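You operate a simulated robot arm through the tools that you are given. There is no shell and no other tool. Be economical: measure what you need, move in short steps, check, and stop when the job is done.

Carry out the task below with a simulated robot arm. There is one attempt and no reset: what you move stays moved.

JOB
Take the grey board and leave it on the bottom shelf of the tall rack. Then take the glue card and put it on the teal board. Then put the can labelled "INK" from the red table on the top of the keypad bench. Keep to this order. Set down upright: can.

It is judged by the outcome, as a careful person would: the job done as asked, and still so three seconds after it is handed in. It fails if anything else is knocked over, pushed out of place, dropped, spilled or broken.

ROBOT AND FRAMES
A 7-joint arm with a vacuum gripper on a trunk, on a base that drives. Base frame: it is fixed to the floor where the robot stands at the start and does not move with it; the origin is under the middle of the robot, x ahead of it, y to its left, z up; the surface under the hand at the start is at about z = 75. Readings come in cm, rad, newtons and seconds.
With the tool pointing down near the work surface it reaches from about 10 to 64 cm from the robot's upright axis, wherever it stands. Its first joint turns from -1.204 to 3.002 rad. Places, roughly: bottom shelf of the tall rack [40, -320, 30]; glue card [-1075, -500, 75]; grey board (17x11x2 cm) [60, 10, 80]; small orange can, small teal can [-1100, -425, 75]; teal board [-1100, -450, 75]; top of the keypad bench (132x18 cm) [-848, -302, 84]. Payload 1.06 kg.
Tool frame: the origin (TCP) lies in the middle of the cups' lips, and z points out of the cups. The gripper has 1 cup of 2.4 cm across, covering 2.4 by 2.4 cm (tool x, y); the bellows give 0.8 cm. With the vacuum on, a cup seals on a smooth face that it is pressed against (1 to 4 N); it does not hold porous or soft things. The pull reaches 23 N.
Orientation is told as [roll, pitch, yaw] about the base's x, y, z axes, in that order, counted from this pose: with the cups facing straight down, the tool's x points along the base's -x, its y along +y and its z along -z.

CONTROLS
- The arm moves only by the tool play_rows. Its argument "increments" is a list of rows, each a list of 2 entries, a list of its own where there are three numbers: the shift along the tool's x, y, z in units of 30 mm (1.0 is 30 mm), then the turn, a rotation vector about the tool's x, y, z in units of 6 degrees (1.0 is 6 degrees). In form: [[[dx, dy, dz], [ax, ay, az]], ...]. A call has 1 to 8 rows; each row shifts and turns the commanded pose from where the row before left it, along the tool's axes as they then stand. "suction" is the vacuum: 1 switches it on, 0 off, set as the call begins (left out, the last holds). A call with a number of a shift or a turn outside -1 to 1 is refused whole. Each row takes 0.2 s and may step no farther than 5 cm and 0.15 rad from the row before; otherwise, or with a gripper value out of range, the whole call is refused. Where a pose cannot be reached the arm comes as near as it can. A force on the tool above 40 N (or 10 N above the force at the start of the call, whichever is more), or a blocked arm, ends the call early, and 0.2 s more pass. The pull builds up within a second once a cup has sealed. Time passes only in rows, and 0.2 s behind the last, so rows that do not move give it time. The reply holds the time, the measured pose of the TCP, the force on the tool along the base axes and the pull of the vacuum, in the units named above and with some noise, with the torque about the TCP (base axes, N m) and any sound that the robot's microphone picked up.
- Cameras (640 x 400 px; columns grow to the right, rows downward): "scene" is now at [20.08, 3.92, 108.8]; the picture's right is [0.62, -0.79, 0.00], its down [-0.31, -0.24, -0.92] and it looks along [0.73, 0.57, -0.39] (base axes); focal length 247 px, centre (320, 200). "wrist" rides on the gripper at [7.8, 1.9, -9.6] in the tool frame; the picture's right is [-0.23, 0.97, 0.00], its down [-0.71, -0.17, -0.68] and it looks along [-0.67, -0.16, 0.73] (tool axes); focal length 243 px, centre (320, 200). There is no depth. A picture from a camera that has moved, and an enlarged one, comes with that camera's place and axes in the base frame and with its lens. The place of the scene camera against the robot may be out by one fixed shift of up to 2.5 cm in any direction.
- grab_frame(camera): a new picture of that camera. The clock stands still meanwhile.
- slide_trunk(by): slides the trunk up (or, below 0, down) by that many cm; the arm and the scene camera ride with it, the base frame stays. It gives what a move gives, with no picture.
- steer(legs): drives the robot by 1 to 6 legs, each [ahead, left, turn to the left] in cm, cm and rad, along the robot's own axes; the way and the turn of a leg run together, so that a leg with both is an arc; at most 150 cm and 3.142 rad a leg. The arm and the cameras ride along, it lands a little off, and it stops where it bumps. It gives what a move gives.
- pan_tilt(pan, tilt): turns the head with the scene camera to pan (to the left, within 1.396 rad either way) and tilt (down, from -0.506 to 1.204), counted from straight ahead of the robot. It gives what a move gives.
- inspect(camera, box): a new picture of the part [left, top, right, bottom] of that camera's present view, enlarged. The clock stands still meanwhile.
- job_done(): hands the job in; it is judged then, once.

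Work in short steps. Places have to be worked out from the pictures, the camera data and where the tool is seen: move nearer, look again, correct. Check each grasp and each placing, and mend what went wrong. You have 165 turns and 108 pictures in all, those below and enlarged ones among them. Switch the vacuum off and draw the arm clear of the work before you hand the job in, unless the task says otherwise; then end with one line.

The tools are called after "Call:" by a JSON object that holds its "method" and its "body". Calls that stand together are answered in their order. play_rows: Moves the arm, as the interface text tells. Its arguments: {"type":"object","properties":{"increments":{"type":"array","items":{"type":"array"}},"suction":{"type":"number"}},"required":["increments"]} The other tools are called the same way: slide_trunk (by) slides the trunk up or down; steer (legs) drives the base; pan_tilt (pan, tilt) turns the head that bears the scene camera; grab_frame (camera) takes a picture; inspect (camera, box) takes an enlarged picture of a part of a camera's view; job_done () hands the job in.

At the start:

```text
time: 0.0
tool_pos: [26.41, 18.23, 97.65]
ee_rot: [0.0, 0.001, 0.001]
wrist_force: [-0.5, 0.2, 0.4]
ft_torque: [-0.01, 0.01, 0.02]
pull: 0.0
trunk travel left (down, up): [-22.5, 26.7]
robot x, y, heading: [0.09, -0.07, 0.002]
head pan, tilt: [0.665, 0.4]
```

scene: 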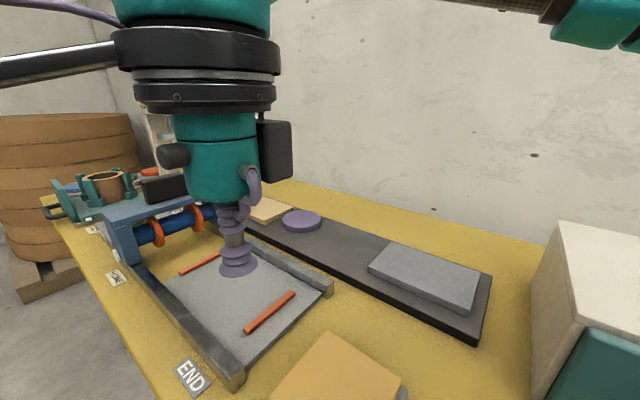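
wrist: 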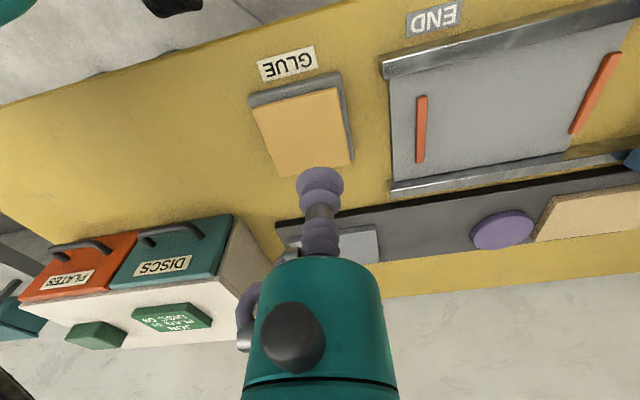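

The grey board top appears at about (58, 11, 80). I move the tool toward it at the present height.

Call:
{"method": "play_rows", "body": {"increments": [[[-1, -0.3, 0], [0, 0, 0]], [[-1, -0.3, 0], [0, 0, 0]], [[-1, -0.3, 0], [0, 0, 0]], [[-1, -0.3, 0], [0, 0, 0]], [[-1, -0.3, 0], [0, 0, 0]], [[-1, -0.3, 0], [0, 0, 0]], [[-1, -0.3, 0], [0, 0, 0]]]}}

Call:
{"method": "grab_frame", "body": {"camera": "wrist"}}

Call:
{"method": "grab_frame", "body": {"camera": "scene"}}

```text
time: 1.6
tool_pos: [47.67, 12.1, 97.57]
ee_rot: [0.001, 0.0, 0.005]
wrist_force: [-0.8, 0.3, 0.1]
ft_torque: [0.0, 0.02, -0.01]
pull: 0.0
trunk travel left (down, up): [-22.5, 26.7]
robot x, y, heading: [0.05, -0.28, 0.001]
head pan, tilt: [0.665, 0.4]
```

```text
105 pictures are left
camera wrist: at [39.78, 14.03, 107.04], right [0.23, 0.97, 0.0], down [0.71, -0.17, 0.68], along [0.67, -0.16, -0.73], focal length 243 px, centre (320, 200)
```

wrist: 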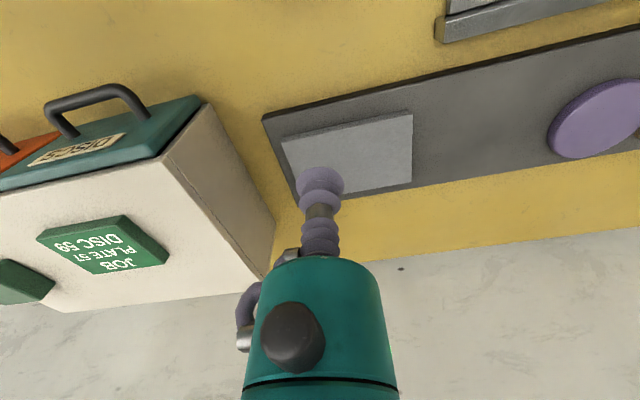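

```text
104 pictures are left
camera scene: at [20.09, 3.92, 108.8], right [0.62, -0.79, 0.0], down [-0.31, -0.24, -0.92], along [0.73, 0.57, -0.39], focal length 247 px, centre (320, 200)
```

scene: 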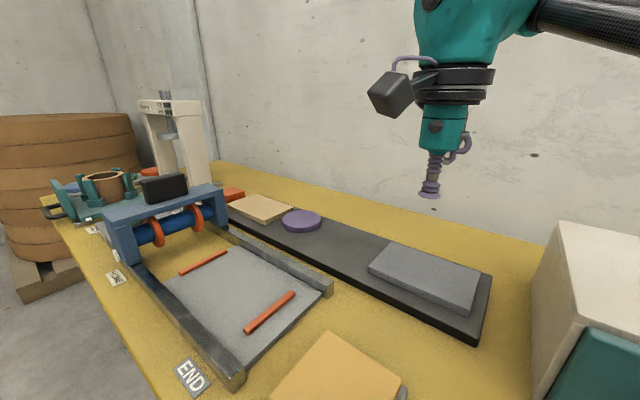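

Board center ≈ (60.3, 13.7), top z ≈ 78. I move above it and descend to ~83.

Call:
{"method": "play_rows", "body": {"increments": [[[-0.84, 0.11, 0.2], [0, 0, 0]], [[-0.84, 0.11, 0.2], [0, 0, 0]], [[-0.84, 0.11, 0.6], [0, 0, 0]], [[-0.84, 0.11, 0.8], [0, 0, 0]], [[-0.84, 0.11, 1], [0, 0, 0]], [[0, 0, 1], [0, 0, 0]], [[0, 0, 1], [0, 0, 0]]]}}

Call:
{"method": "grab_frame", "body": {"camera": "wrist"}}

Call:
{"method": "grab_frame", "body": {"camera": "scene"}}

```text
time: 3.2
tool_pos: [55.88, 10.25, 86.79]
ee_rot: [0.002, 0.0, -0.002]
wrist_force: [-0.6, 0.2, -0.1]
ft_torque: [0.04, 0.02, -0.01]
pull: 0.1
out of reach, approached as far as the arm can: row 3, 4, 5
trunk travel left (down, up): [-22.5, 26.7]
robot x, y, heading: [0.23, 0.03, -0.0]
head pan, tilt: [0.665, 0.4]
```

```text
103 pictures are left
camera wrist: at [48.12, 12.23, 96.34], right [0.23, 0.97, 0.0], down [0.71, -0.17, 0.68], along [0.67, -0.16, -0.73], focal length 243 px, centre (320, 200)
```

wrist: 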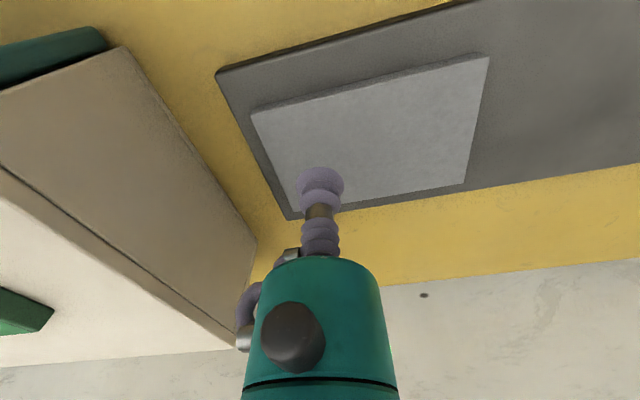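

```text
102 pictures are left
camera scene: at [20.09, 3.91, 108.8], right [0.62, -0.79, 0.0], down [-0.31, -0.24, -0.92], along [0.73, 0.57, -0.39], focal length 247 px, centre (320, 200)
```

scene: 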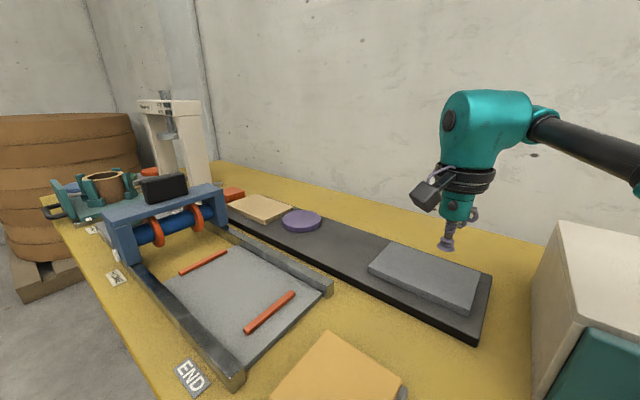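

The arm stopped short at (55.9, 10.3); board center still (60.4, 13.7), z 78. I lower the tool in small steps and try to reach again from here.

Call:
{"method": "play_rows", "body": {"increments": [[[0, 0.4, 0.5], [0, 0, 0]], [[-0.3, 0.4, 0.5], [0, 0, 0]], [[-0.5, 0.34, 0], [0, 0, 0]], [[-0.6, 0, 0], [0, 0, 0]]]}}

```text
time: 4.2
tool_pos: [56.61, 12.75, 83.98]
ee_rot: [0.002, -0.002, 0.002]
wrist_force: [0.5, 1.0, 0.5]
ft_torque: [-0.02, 0.01, -0.03]
pull: 0.1
out of reach, approached as far as the arm can: row 3, 4
trunk travel left (down, up): [-22.5, 26.7]
robot x, y, heading: [0.37, -0.17, 0.0]
head pan, tilt: [0.665, 0.4]
```

Reach ends ~4 cm short. I look down at the base's clearance to the table before driving a few cm ahead.

Call:
{"method": "pan_tilt", "body": {"pan": 0, "tilt": 1.2}}

Call:
{"method": "grab_frame", "body": {"camera": "scene"}}

```text
time: 5.3
tool_pos: [56.74, 12.77, 83.9]
ee_rot: [0.002, -0.002, 0.001]
wrist_force: [0.4, -0.7, 0.5]
ft_torque: [-0.02, 0.01, 0.01]
pull: 0.1
trunk travel left (down, up): [-22.5, 26.7]
robot x, y, heading: [0.1, 0.11, 0.003]
head pan, tilt: [0.0, 1.201]
```

```text
101 pictures are left
camera scene: at [18.39, -1.79, 102.53], right [0.0, -1.0, 0.0], down [-0.93, 0.0, -0.36], along [0.36, 0.0, -0.93], focal length 247 px, centre (320, 200)
```

scene: 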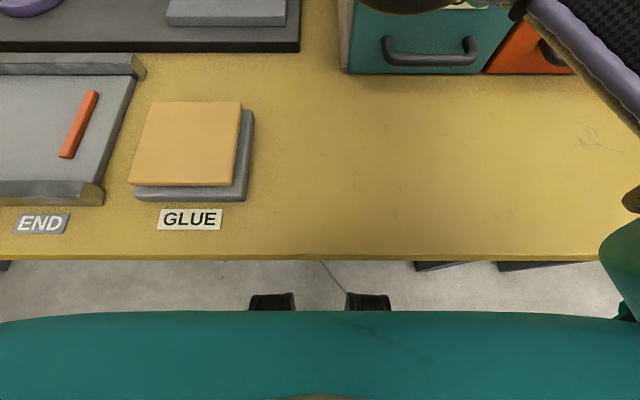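

The robot has roughly 5 cm before the table edge (x≈22). I drive 4 cm ahead.

Call:
{"method": "steer", "body": {"legs": [[4, 0, 0]]}}

Call:
{"method": "grab_frame", "body": {"camera": "wrist"}}

```text
time: 6.2
tool_pos: [60.73, 12.68, 83.93]
ee_rot: [0.002, -0.001, 0.002]
wrist_force: [-0.2, -0.2, 1.2]
ft_torque: [0.03, 0.01, 0.0]
pull: 0.1
trunk travel left (down, up): [-22.5, 26.7]
robot x, y, heading: [3.65, -0.34, 0.002]
head pan, tilt: [0.0, 1.201]
```

```text
100 pictures are left
camera wrist: at [52.91, 14.67, 93.45], right [0.23, 0.97, 0.0], down [0.71, -0.17, 0.69], along [0.67, -0.16, -0.73], focal length 243 px, centre (320, 200)
```

wrist: 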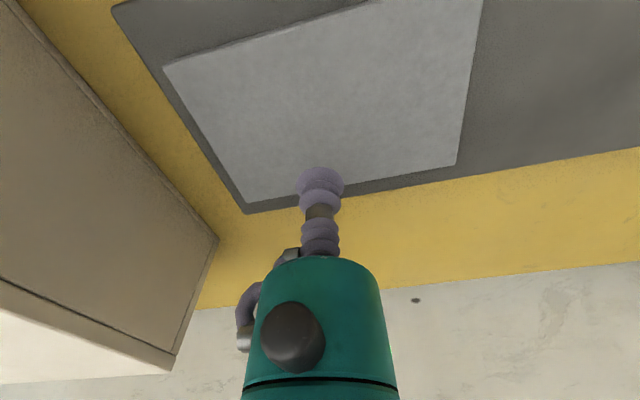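

Tool now over the board center; I nudge y by +1 cm and descend with suction on.

Call:
{"method": "play_rows", "body": {"increments": [[[0, 0.33, 0.5], [0, 0, 0]], [[0, 0, 0.6], [0, 0, 0]], [[0, 0, 0.5], [0, 0, 0]], [[0, 0, 0.2], [0, 0, 0]]], "suction": 1}}

```text
time: 7.2
tool_pos: [60.43, 13.4, 78.87]
ee_rot: [0.004, -0.002, 0.001]
wrist_force: [-0.4, -0.5, 0.6]
ft_torque: [0.02, 0.04, -0.01]
pull: 22.6
out of reach, approached as far as the arm can: row 1
trunk travel left (down, up): [-22.5, 26.7]
robot x, y, heading: [3.75, -0.06, 0.0]
head pan, tilt: [0.0, 1.201]
```

Sealed at z ≈ 78.9 (pull 22.6). I lift slowly, drawing back toward the robot a little.

Call:
{"method": "play_rows", "body": {"increments": [[[0, 0, -0.1], [0, 0, 0]], [[0, 0, -0.4], [0, 0, 0]], [[0, 0, -0.6], [0, 0, 0]], [[0, 0, -0.8], [0, 0, 0]], [[0.3, 0, -1], [0, 0, 0]], [[0.5, 0, -1], [0, 0, 0]], [[0.5, 0, -1], [0, 0, 0]]]}}

Call:
{"method": "grab_frame", "body": {"camera": "wrist"}}

```text
time: 8.8
tool_pos: [56.49, 13.39, 93.5]
ee_rot: [0.001, 0.0, 0.002]
wrist_force: [-0.1, 0.7, -0.6]
ft_torque: [-0.02, -0.02, 0.0]
pull: 23.1
trunk travel left (down, up): [-22.5, 26.7]
robot x, y, heading: [4.35, -0.3, -0.002]
head pan, tilt: [0.0, 1.201]
```

```text
99 pictures are left
camera wrist: at [48.69, 15.35, 102.99], right [0.23, 0.97, 0.0], down [0.71, -0.17, 0.69], along [0.67, -0.16, -0.73], focal length 243 px, centre (320, 200)
```

wrist: 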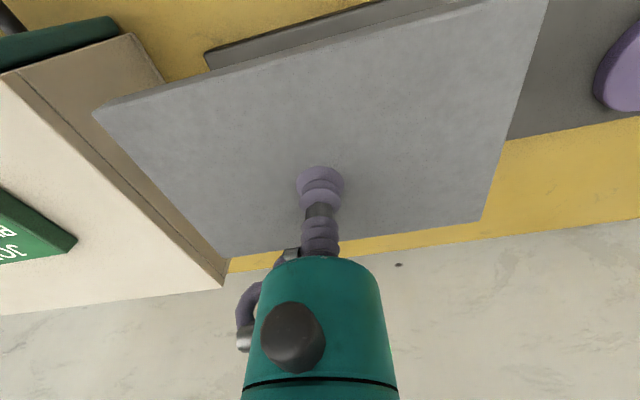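

Board held. I draw the arm in over the table at carry height.

Call:
{"method": "play_rows", "body": {"increments": [[[0.6, 0.1, -0.5], [0, 0, 0]], [[1, 0.1, -0.5], [0, 0, 0]], [[1, 0.1, -0.3], [0, 0, 0]], [[1, 0, 0], [0, 0, 0]], [[1, 0, 0], [0, 0, 0]], [[1, 0, 0], [0, 0, 0]], [[0.8, 0, 0], [0, 0, 0]], [[0.4, 0, 0], [0, 0, 0]]]}}

Call:
{"method": "pan_tilt", "body": {"pan": -1.39, "tilt": 0.35}}

Call:
{"method": "grab_frame", "body": {"camera": "scene"}}

```text
time: 10.6
tool_pos: [36.16, 14.22, 97.63]
ee_rot: [0.001, -0.001, 0.001]
wrist_force: [0.2, -0.3, -1.2]
ft_torque: [0.04, -0.01, -0.01]
pull: 23.0
trunk travel left (down, up): [-22.5, 26.7]
robot x, y, heading: [3.99, 0.03, -0.0]
head pan, tilt: [0.0, 1.201]
```

```text
time: 12.1
tool_pos: [36.15, 14.36, 97.6]
ee_rot: [0.001, -0.001, 0.0]
wrist_force: [0.1, 0.8, -2.1]
ft_torque: [0.02, 0.01, -0.01]
pull: 22.5
trunk travel left (down, up): [-22.5, 26.7]
robot x, y, heading: [4.06, 0.02, 0.004]
head pan, tilt: [-1.389, 0.351]
```

```text
98 pictures are left
camera scene: at [18.48, -10.95, 109.26], right [-0.98, -0.18, 0.0], down [-0.06, 0.34, -0.94], along [0.17, -0.92, -0.34], focal length 247 px, centre (320, 200)
```

scene: 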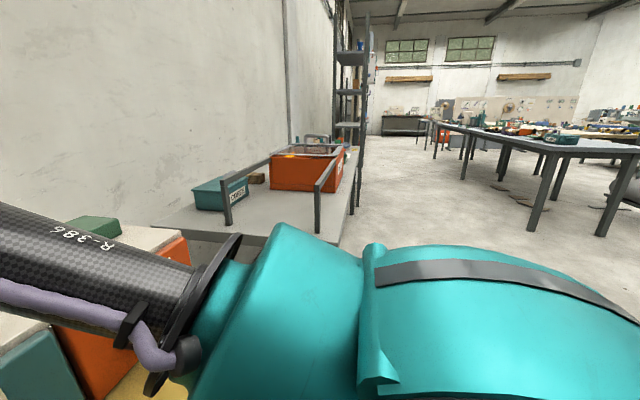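

The tall rack stands along the same wall near y≈-320; the aisle spans roughly x −140…20. I back off 45 cm and strafe right 150 cm.

Call:
{"method": "steer", "body": {"legs": [[-45, 0, 0], [0, -150, 0]]}}

Call:
{"method": "grab_frame", "body": {"camera": "scene"}}

```text
time: 27.4
tool_pos: [-9.43, -130.95, 97.65]
ee_rot: [0.0, 0.0, -0.008]
wrist_force: [-0.6, -0.1, -1.3]
ft_torque: [-0.02, -0.01, 0.02]
pull: 22.9
trunk travel left (down, up): [-22.5, 26.7]
robot x, y, heading: [-41.51, -144.93, -0.002]
head pan, tilt: [-1.389, 0.351]
```

```text
97 pictures are left
camera scene: at [-27.33, -156.06, 109.26], right [-0.98, -0.17, 0.0], down [-0.06, 0.34, -0.94], along [0.16, -0.92, -0.34], focal length 247 px, centre (320, 200)
```

scene: 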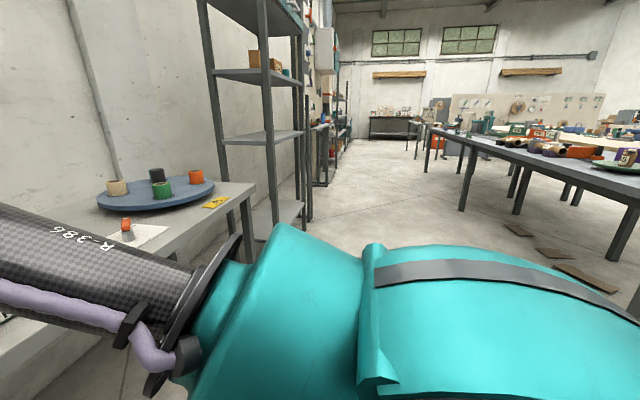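

The rack's front is around x≈27, y −297…−360, with bottom shelf z≈30 and the next ~z 90. I strafe 150 cm more and look.

Call:
{"method": "steer", "body": {"legs": [[0, -150, 0], [0, -27, 0]]}}

Call:
{"method": "pan_tilt", "body": {"pan": 0, "tilt": 0.5}}

Call:
{"method": "grab_frame", "body": {"camera": "scene"}}

Call:
{"method": "grab_frame", "body": {"camera": "wrist"}}

```text
time: 43.3
tool_pos: [-13.91, -309.98, 97.68]
ee_rot: [0.002, -0.001, -0.04]
wrist_force: [0.6, 0.5, -1.1]
ft_torque: [0.01, -0.02, -0.02]
pull: 22.5
trunk travel left (down, up): [-22.5, 26.7]
robot x, y, heading: [-47.05, -322.66, -0.038]
head pan, tilt: [-1.389, 0.351]
```

```text
time: 44.8
tool_pos: [-13.98, -309.96, 97.54]
ee_rot: [0.001, -0.002, -0.04]
wrist_force: [0.8, -1.0, -1.2]
ft_torque: [-0.01, 0.02, 0.0]
pull: 22.2
trunk travel left (down, up): [-22.5, 26.7]
robot x, y, heading: [-46.61, -322.81, -0.04]
head pan, tilt: [0.0, 0.499]
```

```text
96 pictures are left
camera scene: at [-24.81, -325.61, 107.9], right [-0.04, -1.0, 0.0], down [-0.48, 0.02, -0.88], along [0.88, -0.04, -0.48], focal length 247 px, centre (320, 200)
```

scene: 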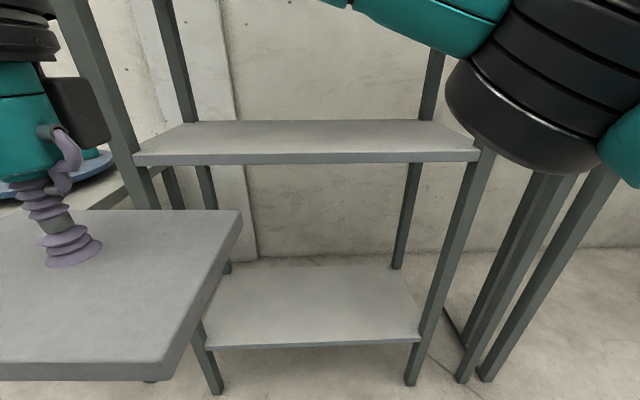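

```text
95 pictures are left
camera wrist: at [-21.67, -307.75, 107.08], right [0.27, 0.96, 0.0], down [0.7, -0.2, 0.69], along [0.66, -0.19, -0.73], focal length 243 px, centre (320, 200)
```

wrist: 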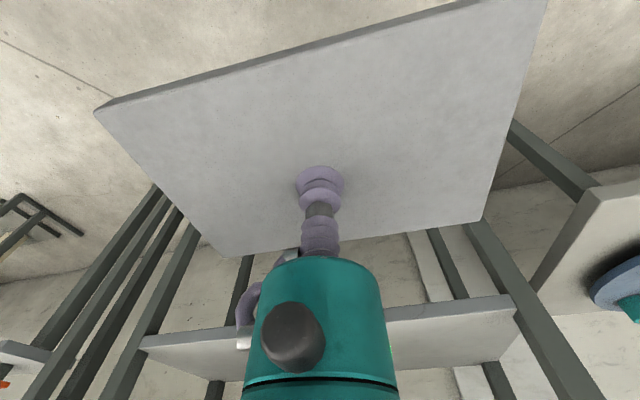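

Bottom shelf spans about x 22–56, y −291…−363, z≈30; upper shelf at z≈92. I lower the trunk fully, then lower the tool in free space.

Call:
{"method": "slide_trunk", "body": {"by": -22.4}}

Call:
{"method": "play_rows", "body": {"increments": [[[0, -0.3, 1], [0, 0, 0]], [[0, -0.5, 1], [0, 0, 0]], [[0, -0.5, 1], [0, 0, 0]], [[0, -0.5, 1], [0, 0, 0]], [[0, -0.5, 1], [0, 0, 0]], [[0, -0.5, 1], [0, 0, 0]], [[0, -0.5, 1], [0, 0, 0]], [[0, -0.3, 1], [0, 0, 0]]]}}

Call:
{"method": "grab_frame", "body": {"camera": "scene"}}

```text
time: 47.2
tool_pos: [-13.86, -309.91, 75.05]
ee_rot: [0.003, -0.002, -0.04]
wrist_force: [-0.2, -0.5, -0.9]
ft_torque: [-0.01, -0.02, -0.03]
pull: 22.6
trunk travel left (down, up): [-0.1, 49.1]
robot x, y, heading: [-46.6, -323.09, -0.042]
head pan, tilt: [0.0, 0.499]
```

```text
time: 48.4
tool_pos: [-13.99, -316.13, 61.67]
ee_rot: [0.028, 0.018, -0.064]
wrist_force: [7.4, -2.0, -0.4]
ft_torque: [0.23, 0.76, 0.11]
pull: 22.7
trunk travel left (down, up): [-0.1, 49.1]
robot x, y, heading: [-46.93, -323.06, -0.042]
head pan, tilt: [0.0, 0.499]
stopped in row 5: the force on the tool passed its limit at 131 N (the readings are from after the stop); the commanded pose is now the measured one
```

```text
94 pictures are left
camera scene: at [-17.87, -325.87, 84.87], right [-0.04, -1.0, 0.0], down [-0.48, 0.02, -0.88], along [0.88, -0.04, -0.48], focal length 247 px, centre (320, 200)
```

scene: 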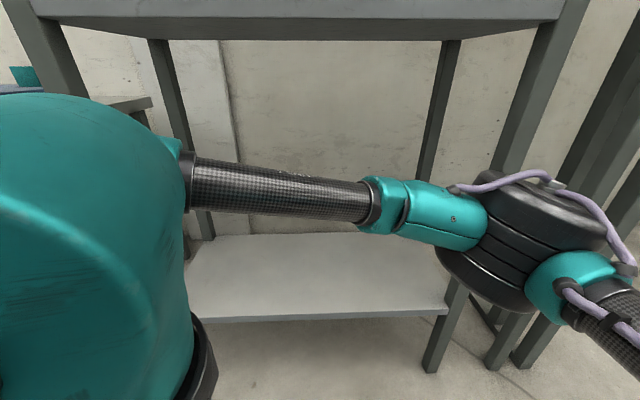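

The tool hit something (likely the board's rear edge on the robot's own body); the board is still held. I move up and forward, away from the body, and look.

Call:
{"method": "play_rows", "body": {"increments": [[[-0.3, 0, -0.5], [0, 0, 0]], [[-0.6, 0, -0.5], [0, 0, 0]], [[-0.8, 0, 0], [0, 0, 0]], [[-0.8, 0, 0], [0, 0, 0]]]}}

Call:
{"method": "grab_frame", "body": {"camera": "wrist"}}

Call:
{"method": "grab_frame", "body": {"camera": "scene"}}

```text
time: 49.4
tool_pos: [-6.62, -316.62, 64.4]
ee_rot: [0.027, 0.016, -0.062]
wrist_force: [0.7, 0.7, -0.9]
ft_torque: [0.0, 0.01, 0.01]
pull: 23.0
trunk travel left (down, up): [-0.1, 49.1]
robot x, y, heading: [-46.95, -323.38, -0.04]
head pan, tilt: [0.0, 0.499]
```

```text
93 pictures are left
camera wrist: at [-14.01, -314.5, 74.21], right [0.3, 0.95, 0.02], down [0.71, -0.23, 0.67], along [0.64, -0.18, -0.74], focal length 243 px, centre (320, 200)
```

wrist: 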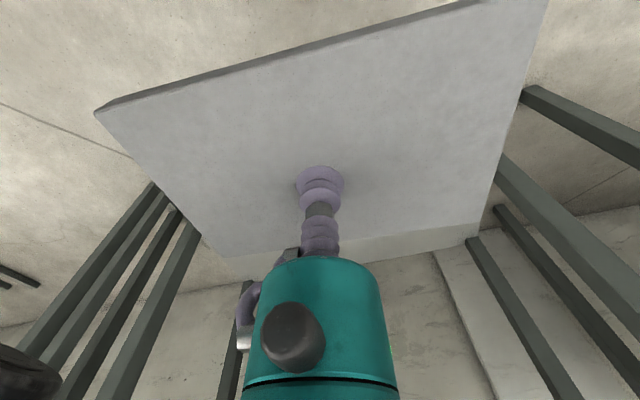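

```text
92 pictures are left
camera scene: at [-17.86, -325.88, 84.86], right [-0.04, -1.0, 0.0], down [-0.48, 0.02, -0.88], along [0.88, -0.04, -0.48], focal length 247 px, centre (320, 200)
```

scene: 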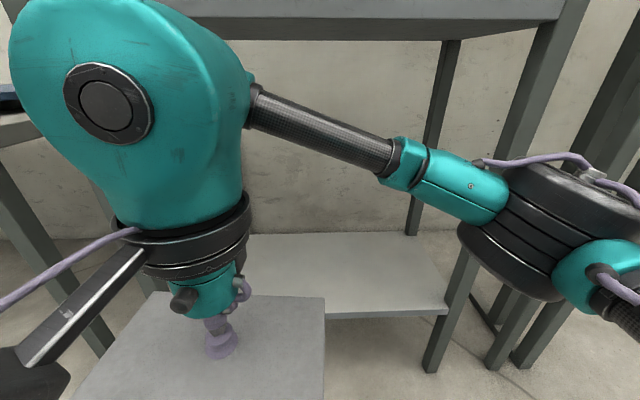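

The board is still held firmly and the tilt is small. I level it and check the robot's front by looking down.

Call:
{"method": "play_rows", "body": {"increments": [[[-0.2, 0, 0], [0.26, -0.15, -0.4]]]}}

Call:
{"method": "pan_tilt", "body": {"pan": 0, "tilt": 1.2}}

Call:
{"method": "grab_frame", "body": {"camera": "scene"}}

```text
time: 49.8
tool_pos: [-5.91, -316.72, 64.57]
ee_rot: [0.001, 0.003, -0.019]
wrist_force: [0.8, -0.5, -0.4]
ft_torque: [0.04, 0.0, -0.01]
pull: 22.8
trunk travel left (down, up): [-0.1, 49.1]
robot x, y, heading: [-46.74, -323.07, -0.037]
head pan, tilt: [0.0, 0.499]
```

```text
time: 50.9
tool_pos: [-6.04, -316.64, 64.54]
ee_rot: [0.001, 0.003, -0.019]
wrist_force: [0.1, 0.0, -1.1]
ft_torque: [0.0, 0.01, 0.01]
pull: 23.2
trunk travel left (down, up): [-0.1, 49.1]
robot x, y, heading: [-47.02, -323.03, -0.041]
head pan, tilt: [0.0, 1.201]
```

```text
91 pictures are left
camera scene: at [-21.36, -325.74, 79.5], right [-0.04, -1.0, 0.0], down [-0.93, 0.04, -0.36], along [0.36, -0.01, -0.93], focal length 247 px, centre (320, 200)
```

scene: 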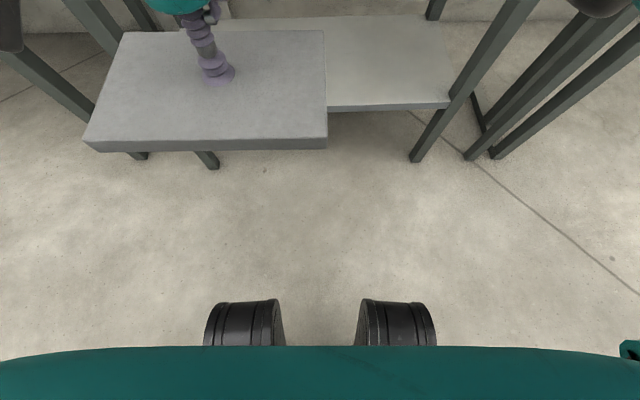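

The lowered chest/knees stick out to about 26 cm ahead of the robot's axis. I'll stand left of the target so the elbow stays outside the rack: strafe left 21 cm and straighten heading, then bring the tool to the right and lower.

Call:
{"method": "steer", "body": {"legs": [[0, 21, 0.04]]}}

Call:
{"method": "play_rows", "body": {"increments": [[[-0.6, -0.9, 0], [0, 0, 0]], [[-0.5, -1, 0], [0, 0, 0]], [[-0.2, -1, 0.2], [0, 0, 0]], [[0, -1, 0.2], [0, 0, 0]], [[0, -1, 0.2], [0, 0, 0]], [[0, -1, 0.2], [0, 0, 0]], [[0, -1, 0.2], [0, 0, 0]], [[0, -1, 0.2], [0, 0, 0]]]}}

Call:
{"method": "pan_tilt", "body": {"pan": -0.4, "tilt": 0.5}}

Call:
{"method": "grab_frame", "body": {"camera": "scene"}}

```text
time: 53.3
tool_pos: [-5.8, -294.08, 64.51]
ee_rot: [-0.001, 0.002, 0.022]
wrist_force: [-0.1, -0.8, -1.5]
ft_torque: [0.04, -0.03, -0.05]
pull: 22.9
trunk travel left (down, up): [-0.1, 49.1]
robot x, y, heading: [-46.53, -302.26, 0.002]
head pan, tilt: [0.0, 1.201]
```

```text
time: 55.1
tool_pos: [-1.42, -317.74, 60.89]
ee_rot: [-0.002, 0.003, 0.024]
wrist_force: [-0.2, -0.1, -1.0]
ft_torque: [-0.02, 0.02, 0.03]
pull: 22.9
trunk travel left (down, up): [-0.1, 49.1]
robot x, y, heading: [-46.24, -301.95, 0.003]
head pan, tilt: [0.0, 1.201]
```

```text
time: 56.2
tool_pos: [-1.41, -317.65, 60.79]
ee_rot: [-0.001, 0.002, 0.022]
wrist_force: [-0.1, -0.5, -1.2]
ft_torque: [0.0, -0.04, 0.01]
pull: 22.8
trunk travel left (down, up): [-0.1, 49.1]
robot x, y, heading: [-46.13, -302.1, 0.005]
head pan, tilt: [-0.4, 0.499]
```

```text
90 pictures are left
camera scene: at [-18.16, -307.29, 84.86], right [-0.39, -0.92, 0.0], down [-0.44, 0.18, -0.88], along [0.81, -0.34, -0.48], focal length 247 px, centre (320, 200)
```

scene: 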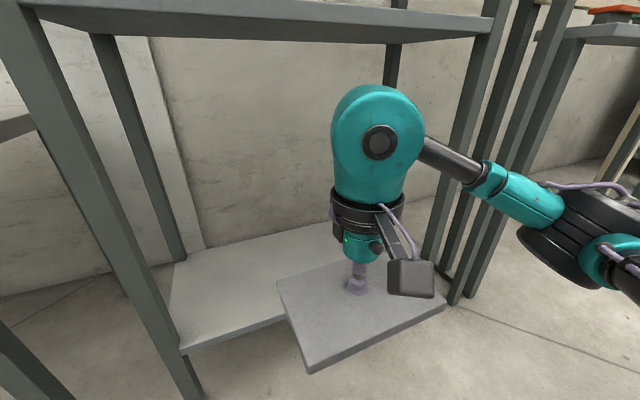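

The elbow sits right of the wrist; extending forward should pull it inward. I lower and extend in free space.

Call:
{"method": "play_rows", "body": {"increments": [[[0, 0, 0.8], [0, 0, 0]], [[0, 0, 0.8], [0, 0, 0]], [[0, 0, 0.8], [0, 0, 0]], [[0, 0, 0.8], [0, 0, 0]], [[-0.5, 0, 0.8], [0, 0, 0]], [[-0.7, 0, 0.6], [0, 0, 0]], [[-0.7, 0, 0.4], [0, 0, 0]]]}}

Call:
{"method": "grab_frame", "body": {"camera": "scene"}}

```text
time: 57.8
tool_pos: [4.37, -317.72, 45.96]
ee_rot: [0.001, 0.001, 0.023]
wrist_force: [0.4, -0.2, -0.7]
ft_torque: [0.01, -0.03, -0.01]
pull: 22.8
trunk travel left (down, up): [-0.1, 49.1]
robot x, y, heading: [-46.34, -302.08, 0.004]
head pan, tilt: [-0.4, 0.499]
```

```text
89 pictures are left
camera scene: at [-18.16, -307.3, 84.87], right [-0.39, -0.92, 0.0], down [-0.44, 0.18, -0.88], along [0.81, -0.34, -0.48], focal length 247 px, centre (320, 200)
```

scene: 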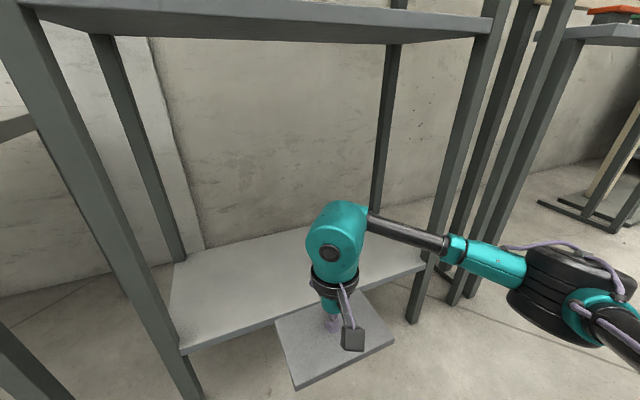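

The elbow is now ~15 cm behind the tool and inside the right post's line. I strafe left 4 cm, then drive ahead 15 cm and check.

Call:
{"method": "steer", "body": {"legs": [[0, 4, 0], [15, 0, 0]]}}

Call:
{"method": "grab_frame", "body": {"camera": "scene"}}

Call:
{"method": "grab_frame", "body": {"camera": "wrist"}}

```text
time: 59.8
tool_pos: [19.52, -313.65, 45.95]
ee_rot: [0.0, 0.001, 0.021]
wrist_force: [-0.4, -0.4, -0.3]
ft_torque: [0.01, 0.0, 0.02]
pull: 23.1
trunk travel left (down, up): [-0.1, 49.1]
robot x, y, heading: [-31.24, -298.36, 0.003]
head pan, tilt: [-0.4, 0.499]
```

```text
88 pictures are left
camera scene: at [-2.96, -303.32, 84.87], right [-0.39, -0.92, 0.0], down [-0.44, 0.19, -0.88], along [0.81, -0.34, -0.48], focal length 247 px, centre (320, 200)
```

scene: 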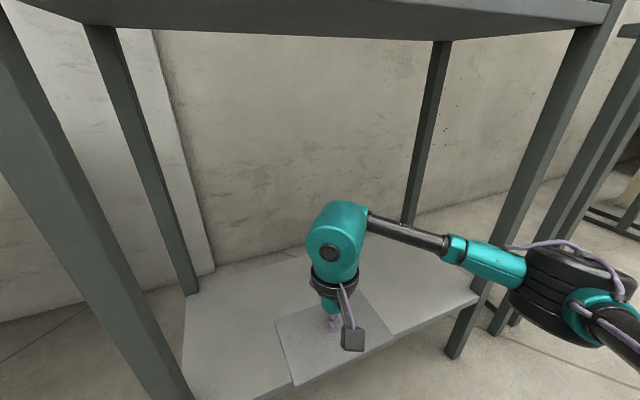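

```text
87 pictures are left
camera wrist: at [11.66, -311.87, 55.46], right [0.21, 0.98, 0.0], down [0.71, -0.16, 0.68], along [0.67, -0.15, -0.73], focal length 243 px, centre (320, 200)
```

wrist: 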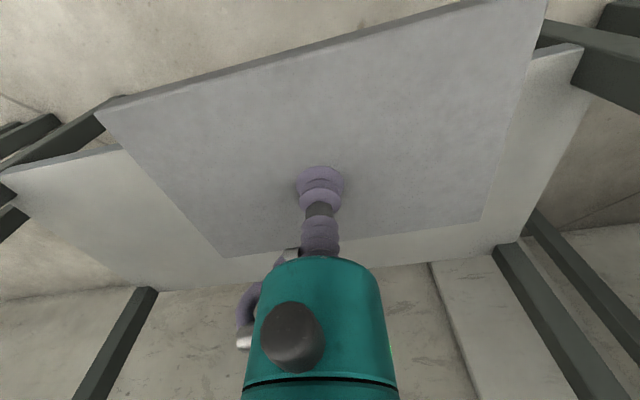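

Clearances look fine: shelf front at x≈22, elbow still left of the right post. I drive 7 cm and look at the elbow again.

Call:
{"method": "steer", "body": {"legs": [[7, 0, 0]]}}

Call:
{"method": "grab_frame", "body": {"camera": "scene"}}

```text
time: 60.8
tool_pos: [26.48, -313.66, 45.97]
ee_rot: [0.0, 0.002, 0.022]
wrist_force: [0.8, 0.5, -0.5]
ft_torque: [-0.03, 0.01, -0.01]
pull: 23.1
trunk travel left (down, up): [-0.1, 49.1]
robot x, y, heading: [-23.94, -298.08, 0.002]
head pan, tilt: [-0.4, 0.499]
```

```text
86 pictures are left
camera scene: at [4.1, -303.31, 84.87], right [-0.39, -0.92, 0.0], down [-0.44, 0.19, -0.88], along [0.81, -0.34, -0.48], focal length 247 px, centre (320, 200)
```

scene: 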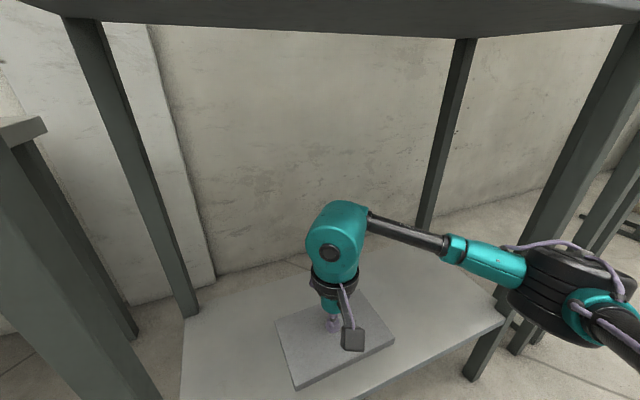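

Clear still. Five centimetres more, then lower.

Call:
{"method": "steer", "body": {"legs": [[5.5, 0, 0]]}}

Call:
{"method": "play_rows", "body": {"increments": [[[0, 0, 0.8], [0, 0, 0]], [[0, 0, 0.8], [0, 0, 0]], [[0, 0, 0.8], [0, 0, 0]], [[0, 0, 0.8], [0, 0, 0]], [[0, 0, 0.3], [0, 0, 0.2]]]}}

Call:
{"method": "grab_frame", "body": {"camera": "scene"}}

Call:
{"method": "grab_frame", "body": {"camera": "wrist"}}

```text
time: 61.8
tool_pos: [32.11, -313.67, 45.92]
ee_rot: [-0.001, 0.003, 0.02]
wrist_force: [0.5, 0.3, -1.1]
ft_torque: [0.03, 0.01, 0.03]
pull: 23.0
trunk travel left (down, up): [-0.1, 49.1]
robot x, y, heading: [-18.53, -298.02, 0.007]
head pan, tilt: [-0.4, 0.499]
```

```text
time: 63.0
tool_pos: [32.22, -313.69, 35.33]
ee_rot: [0.0, 0.002, 0.001]
wrist_force: [-0.3, 0.0, -0.6]
ft_torque: [0.01, 0.04, -0.01]
pull: 22.7
trunk travel left (down, up): [-0.1, 49.1]
robot x, y, heading: [-17.93, -298.0, 0.002]
head pan, tilt: [-0.4, 0.499]
```

```text
85 pictures are left
camera scene: at [9.71, -303.31, 84.86], right [-0.39, -0.92, 0.0], down [-0.44, 0.19, -0.88], along [0.81, -0.34, -0.48], focal length 247 px, centre (320, 200)
```

scene: 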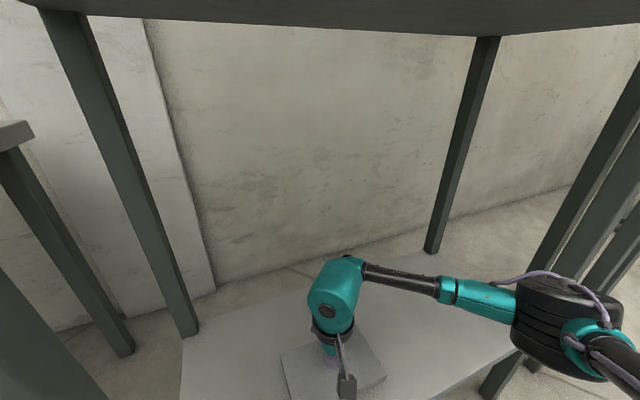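

```text
84 pictures are left
camera wrist: at [24.33, -311.74, 44.83], right [0.24, 0.97, 0.0], down [0.71, -0.17, 0.68], along [0.66, -0.16, -0.73], focal length 243 px, centre (320, 200)
```

wrist: 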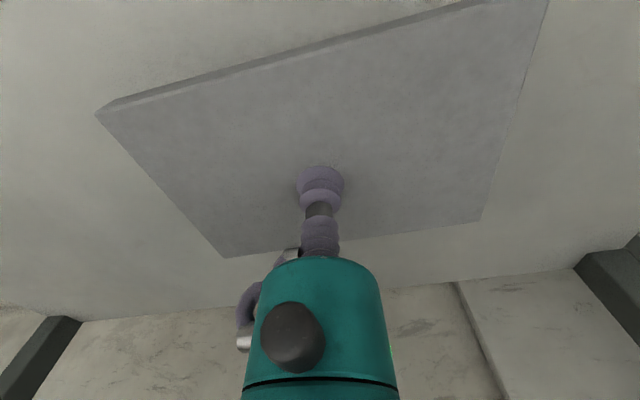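

The board is over the shelf. I extend 4 cm further in and lower gently until contact.

Call:
{"method": "play_rows", "body": {"increments": [[[-0.6, 0, 0], [0, 0, 0]], [[-0.7, 0, 0], [0, 0, 0]], [[0, 0, 0.3], [0, 0, 0]], [[0, 0, 0.3], [0, 0, 0]], [[0, 0, 0.2], [0, 0, 0]], [[0, 0, 0.15], [0, 0, 0]]]}}

```text
time: 64.4
tool_pos: [35.99, -313.68, 32.57]
ee_rot: [0.0, 0.001, -0.001]
wrist_force: [0.4, -0.2, -0.4]
ft_torque: [0.0, 0.0, 0.06]
pull: 23.1
trunk travel left (down, up): [-0.1, 49.1]
robot x, y, heading: [-18.46, -298.2, -0.002]
head pan, tilt: [-0.4, 0.499]
```

No contact yet at z 32.6; I keep lowering in 2 mm steps.

Call:
{"method": "play_rows", "body": {"increments": [[[0, 0, 0.08], [0, 0, 0]], [[0, 0, 0.08], [0, 0, 0]], [[0, 0, 0.08], [0, 0, 0]], [[0, 0, 0], [0, 0, 0]]]}}

```text
time: 65.4
tool_pos: [35.93, -313.7, 31.82]
ee_rot: [0.0, 0.002, -0.001]
wrist_force: [0.1, 0.2, -1.2]
ft_torque: [-0.04, -0.01, 0.02]
pull: 23.2
trunk travel left (down, up): [-0.1, 49.1]
robot x, y, heading: [-18.23, -297.93, -0.001]
head pan, tilt: [-0.4, 0.499]
```

Call:
{"method": "grab_frame", "body": {"camera": "wrist"}}

Call:
{"method": "play_rows", "body": {"increments": [[[0, 0, 0.08], [0, 0, 0]], [[0, 0, 0.08], [0, 0, 0]], [[0, 0, 0.08], [0, 0, 0]], [[0, 0, 0], [0, 0, 0]]]}}

```text
83 pictures are left
camera wrist: at [28.18, -311.71, 41.33], right [0.24, 0.97, 0.0], down [0.71, -0.17, 0.68], along [0.66, -0.16, -0.73], focal length 243 px, centre (320, 200)
```

wrist: 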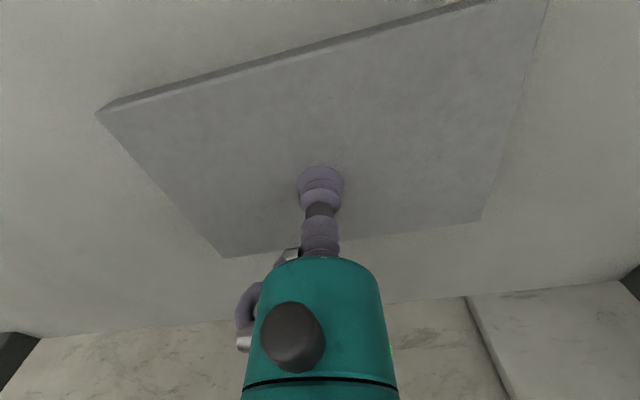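

```text
time: 66.4
tool_pos: [36.03, -313.65, 31.3]
ee_rot: [0.003, 0.0, -0.001]
wrist_force: [-4.7, -1.8, 15.8]
ft_torque: [0.02, 0.01, -0.09]
pull: 22.6
trunk travel left (down, up): [-0.1, 49.1]
robot x, y, heading: [-18.48, -297.77, 0.004]
head pan, tilt: [-0.4, 0.499]
```

The board presses on the shelf (16 N at z 31.3). I release, let pressure fall, and rise.

Call:
{"method": "play_rows", "body": {"increments": [[[0, 0, -0.1], [0, 0, 0]], [[0, 0, 0], [0, 0, 0]], [[0, 0, 0], [0, 0, 0]], [[0, 0, 0], [0, 0, 0]], [[0, 0, -0.2], [0, 0, 0]], [[0, 0, -0.4], [0, 0, 0]]], "suction": 0}}

Call:
{"method": "grab_frame", "body": {"camera": "wrist"}}

```text
time: 67.8
tool_pos: [35.94, -313.71, 33.27]
ee_rot: [-0.001, 0.004, -0.001]
wrist_force: [0.6, -0.5, 0.6]
ft_torque: [0.0, -0.01, 0.01]
pull: 0.1
trunk travel left (down, up): [-0.1, 49.1]
robot x, y, heading: [-18.17, -298.19, -0.0]
head pan, tilt: [-0.4, 0.499]
```

```text
82 pictures are left
camera wrist: at [28.24, -311.69, 42.79], right [0.24, 0.97, 0.0], down [0.71, -0.17, 0.68], along [0.66, -0.16, -0.73], focal length 243 px, centre (320, 200)
```

wrist: 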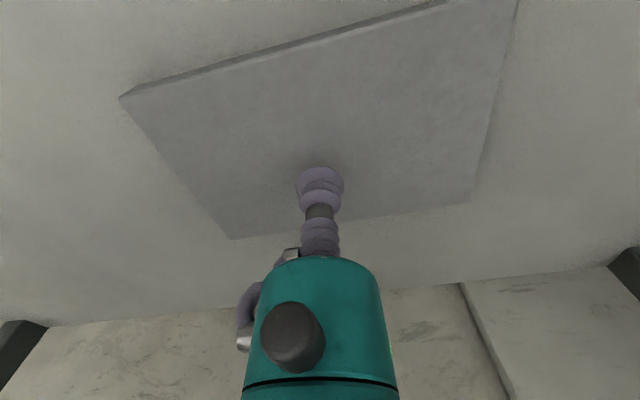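

Released. I raise the tool to z≈46 and back straight out of the rack.

Call:
{"method": "play_rows", "body": {"increments": [[[0.3, 0, -0.7], [0, 0, 0]], [[0.4, 0, -0.9], [0, 0, 0]], [[0.4, 0, -0.9], [0, 0, 0]], [[0.2, 0, -0.9], [0, 0, 0]], [[0, 0, -0.9], [0, 0, 0]]]}}

Call:
{"method": "steer", "body": {"legs": [[-45, 0, 0]]}}

Call:
{"method": "grab_frame", "body": {"camera": "scene"}}

```text
time: 69.0
tool_pos: [32.26, -313.45, 46.05]
ee_rot: [0.001, 0.0, 0.001]
wrist_force: [-0.3, -0.3, -0.5]
ft_torque: [-0.01, -0.01, 0.02]
pull: 0.1
trunk travel left (down, up): [-0.1, 49.1]
robot x, y, heading: [-18.83, -297.9, 0.005]
head pan, tilt: [-0.4, 0.499]
```

```text
time: 71.7
tool_pos: [-12.54, -313.52, 46.01]
ee_rot: [-0.002, 0.001, -0.002]
wrist_force: [0.3, -0.3, 0.6]
ft_torque: [-0.01, -0.01, 0.03]
pull: 0.0
trunk travel left (down, up): [-0.1, 49.1]
robot x, y, heading: [-63.08, -298.29, 0.01]
head pan, tilt: [-0.4, 0.499]
```

```text
81 pictures are left
camera scene: at [-35.04, -303.39, 84.86], right [-0.39, -0.92, 0.0], down [-0.44, 0.19, -0.88], along [0.81, -0.34, -0.48], focal length 247 px, centre (320, 200)
```

scene: 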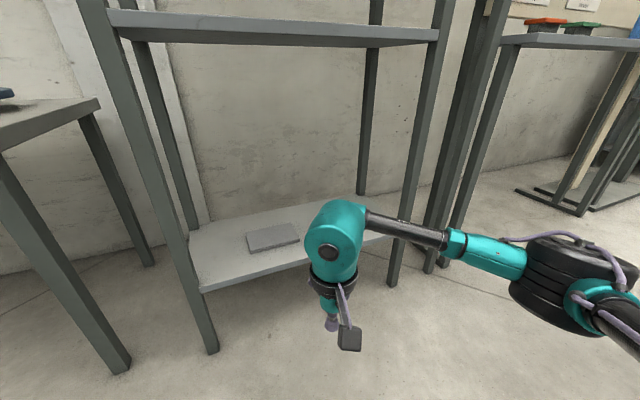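

Board rests on the bottom shelf. Now I raise the trunk and fold the arm for travel.

Call:
{"method": "slide_trunk", "body": {"by": 22.4}}

Call:
{"method": "play_rows", "body": {"increments": [[[0.3, 0.5, -1], [0, 0, 0]], [[0.3, 0.6, -1], [0, 0, 0]], [[0.4, 0.8, -1], [0, 0, 0]], [[0.5, 0.8, -1], [0, 0, 0]], [[0.6, 0.8, -1], [0, 0, 0]], [[0.6, 0.8, -1], [0, 0, 0]], [[0.6, 0.8, -1], [0, 0, 0]], [[0.6, 0.8, -1], [0, 0, 0]]]}}

Call:
{"method": "play_rows", "body": {"increments": [[[0.7, 0.8, -1], [0, 0, 0]], [[0.8, 0.8, -1], [0, 0, 0]], [[0.8, 0.8, 0], [0, 0, 0]], [[0.8, 0.8, 0], [0, 0, 0]], [[0.6, 0.8, 0], [0, 0, 0]]]}}

Call:
{"method": "steer", "body": {"legs": [[0, 0, 1.57]]}}

Call:
{"method": "pan_tilt", "body": {"pan": 1.3, "tilt": 0.2}}

Call:
{"method": "grab_frame", "body": {"camera": "scene"}}

```text
time: 74.1
tool_pos: [-12.44, -313.61, 68.29]
ee_rot: [0.0, 0.003, -0.001]
wrist_force: [-0.3, 0.6, 0.6]
ft_torque: [0.01, -0.01, -0.03]
pull: 0.0
trunk travel left (down, up): [-22.5, 26.7]
robot x, y, heading: [-63.0, -298.3, 0.008]
head pan, tilt: [-0.4, 0.499]
```

```text
time: 75.9
tool_pos: [-24.05, -295.71, 92.47]
ee_rot: [0.0, 0.003, -0.002]
wrist_force: [0.4, -0.7, 0.7]
ft_torque: [0.0, 0.01, -0.03]
pull: 0.0
trunk travel left (down, up): [-22.5, 26.7]
robot x, y, heading: [-62.8, -297.87, 0.004]
head pan, tilt: [-0.4, 0.499]
```

```text
time: 77.1
tool_pos: [-35.51, -283.7, 98.62]
ee_rot: [0.0, 0.001, -0.004]
wrist_force: [-0.2, -0.4, -0.2]
ft_torque: [-0.03, -0.01, -0.01]
pull: 0.0
trunk travel left (down, up): [-22.5, 26.7]
robot x, y, heading: [-62.92, -298.43, 0.003]
head pan, tilt: [-0.4, 0.499]
```

```text
time: 81.3
tool_pos: [-77.38, -270.28, 98.63]
ee_rot: [0.0, 0.002, 1.568]
wrist_force: [0.8, -1.3, -0.2]
ft_torque: [0.01, 0.03, -0.02]
pull: 0.0
trunk travel left (down, up): [-22.5, 26.7]
robot x, y, heading: [-63.05, -297.94, 1.573]
head pan, tilt: [-0.4, 0.499]
```

```text
time: 83.0
tool_pos: [-77.34, -270.22, 98.47]
ee_rot: [0.001, 0.001, 1.567]
wrist_force: [-1.1, -0.4, 0.0]
ft_torque: [0.03, -0.01, 0.0]
pull: 0.1
trunk travel left (down, up): [-22.5, 26.7]
robot x, y, heading: [-63.42, -298.0, 1.571]
head pan, tilt: [1.3, 0.201]
```

```text
80 pictures are left
camera scene: at [-71.23, -285.48, 110.66], right [0.27, 0.96, 0.0], down [0.19, -0.05, -0.98], along [-0.94, 0.26, -0.2], focal length 247 px, centre (320, 200)
```

scene: 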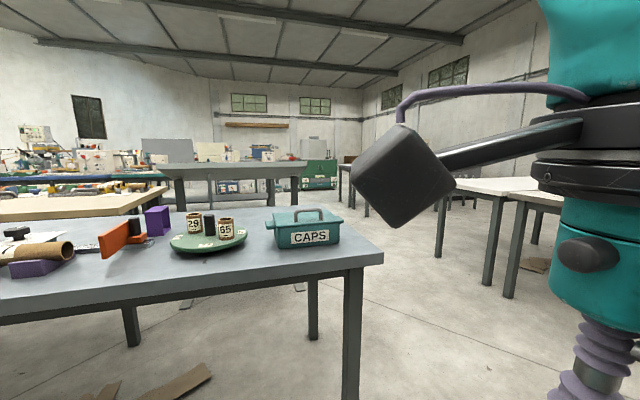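

There's an aisle along y≈−175 toward −x, between the table ends (y≈−245) and the white tables (y≈−100). I drive to y≈−170, turn to face −x, and look.

Call:
{"method": "steer", "body": {"legs": [[125, 0, 0], [0, 0, 1.57]]}}

Call:
{"method": "pan_tilt", "body": {"pan": -0.25, "tilt": 0.3}}

Call:
{"method": "grab_frame", "body": {"camera": "scene"}}

```text
time: 93.2
tool_pos: [-91.42, -186.06, 98.54]
ee_rot: [0.0, 0.001, 3.131]
wrist_force: [-0.4, -0.4, -0.8]
ft_torque: [-0.03, -0.01, 0.01]
pull: 0.0
trunk travel left (down, up): [-22.5, 26.7]
robot x, y, heading: [-63.67, -171.88, 3.137]
head pan, tilt: [1.3, 0.201]
```

```text
time: 94.8
tool_pos: [-91.42, -185.97, 98.56]
ee_rot: [0.0, 0.003, 3.13]
wrist_force: [-0.5, 0.8, 0.5]
ft_torque: [0.01, -0.03, 0.0]
pull: 0.1
trunk travel left (down, up): [-22.5, 26.7]
robot x, y, heading: [-63.61, -172.24, 3.134]
head pan, tilt: [-0.25, 0.3]
```

```text
79 pictures are left
camera scene: at [-83.47, -171.3, 109.74], right [0.26, 0.97, 0.0], down [0.29, -0.08, -0.96], along [-0.92, 0.24, -0.3], focal length 247 px, centre (320, 200)
```

scene: 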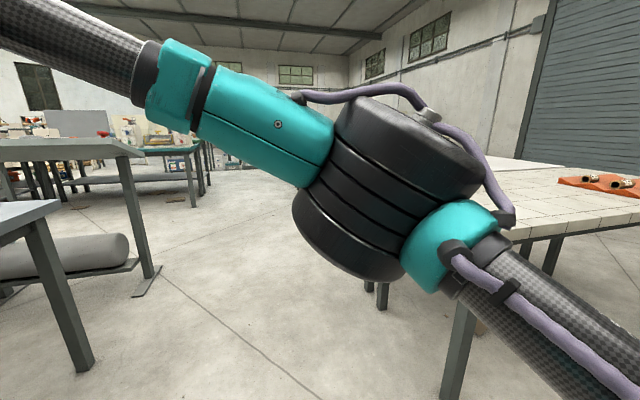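

Aisle is from y≈−250 to −97. I drive 150 cm ahead with slight left shift and look again.

Call:
{"method": "steer", "body": {"legs": [[150, 10, 0]]}}

Call:
{"method": "pan_tilt", "body": {"pan": 0.35, "tilt": 0.2}}

Call:
{"method": "grab_frame", "body": {"camera": "scene"}}

```text
refused: leg 1 is longer than a leg can be; nothing moved
```

```text
time: 95.8
tool_pos: [-91.49, -185.95, 98.6]
ee_rot: [0.0, 0.002, 3.131]
wrist_force: [0.0, -0.6, -0.5]
ft_torque: [-0.01, 0.01, 0.02]
pull: 0.0
trunk travel left (down, up): [-22.5, 26.7]
robot x, y, heading: [-63.77, -171.97, 3.133]
head pan, tilt: [0.351, 0.201]
```

```text
78 pictures are left
camera scene: at [-83.23, -176.79, 110.66], right [-0.33, 0.94, 0.0], down [0.19, 0.07, -0.98], along [-0.92, -0.33, -0.2], focal length 247 px, centre (320, 200)
```

scene: 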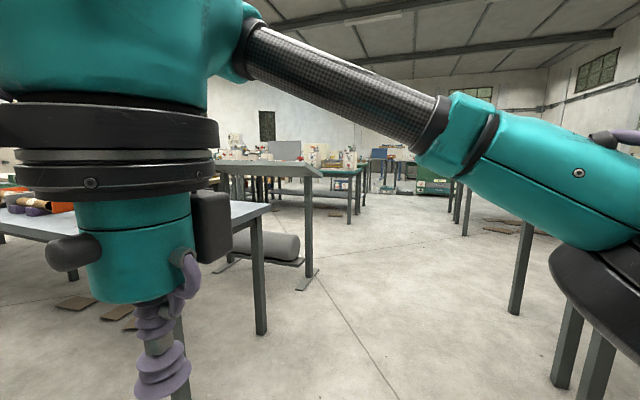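

The long leg was refused; I use a shorter one. The aisle ahead looks clear.

Call:
{"method": "steer", "body": {"legs": [[140, 8, 0], [140, 0, 0]]}}

Call:
{"method": "grab_frame", "body": {"camera": "scene"}}

```text
time: 109.4
tool_pos: [-371.6, -196.5, 98.54]
ee_rot: [0.0, 0.003, -3.119]
wrist_force: [-0.2, -0.3, 0.4]
ft_torque: [-0.02, -0.02, 0.02]
pull: 0.1
trunk travel left (down, up): [-22.5, 26.7]
robot x, y, heading: [-344.14, -181.26, -3.114]
head pan, tilt: [0.351, 0.201]
```

```text
77 pictures are left
camera scene: at [-363.85, -186.98, 110.66], right [-0.37, 0.93, 0.0], down [0.19, 0.07, -0.98], along [-0.91, -0.36, -0.2], focal length 247 px, centre (320, 200)
```

scene: 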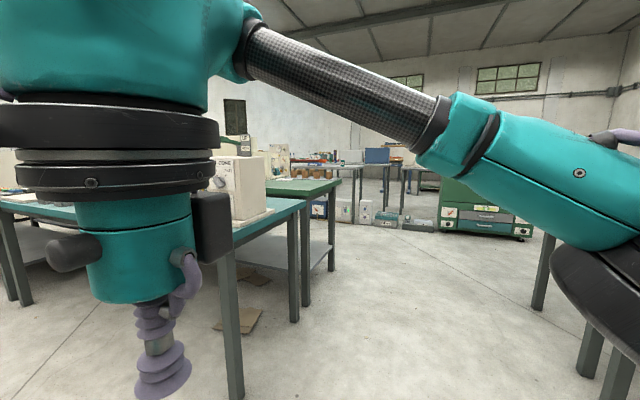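

Clear further along; teal table ends at x≈−575 with its side at y≈−257. I drive another 140+100 cm, correcting heading.

Call:
{"method": "steer", "body": {"legs": [[0, 0, -0.03], [140, -3, 0], [90, 0, 0]]}}

Call:
{"method": "grab_frame", "body": {"camera": "scene"}}

```text
time: 121.1
tool_pos: [-602.21, -193.35, 98.52]
ee_rot: [-0.001, 0.002, 3.133]
wrist_force: [0.9, 0.7, -0.1]
ft_torque: [0.03, -0.02, -0.01]
pull: 0.1
trunk travel left (down, up): [-22.5, 26.7]
robot x, y, heading: [-574.58, -179.02, 3.142]
head pan, tilt: [0.351, 0.201]
```

```text
76 pictures are left
camera scene: at [-594.1, -184.12, 110.66], right [-0.34, 0.94, 0.0], down [0.19, 0.07, -0.98], along [-0.92, -0.33, -0.2], focal length 247 px, centre (320, 200)
```

scene: 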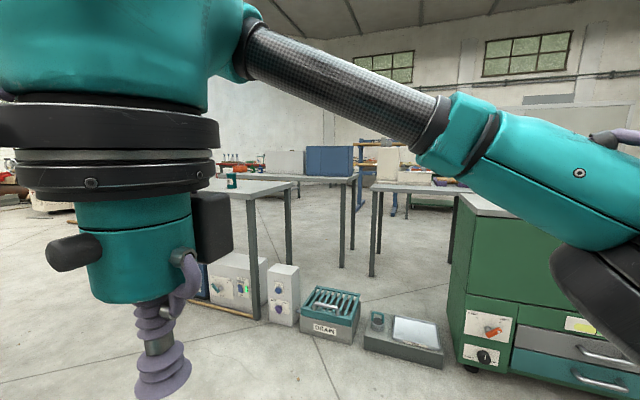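

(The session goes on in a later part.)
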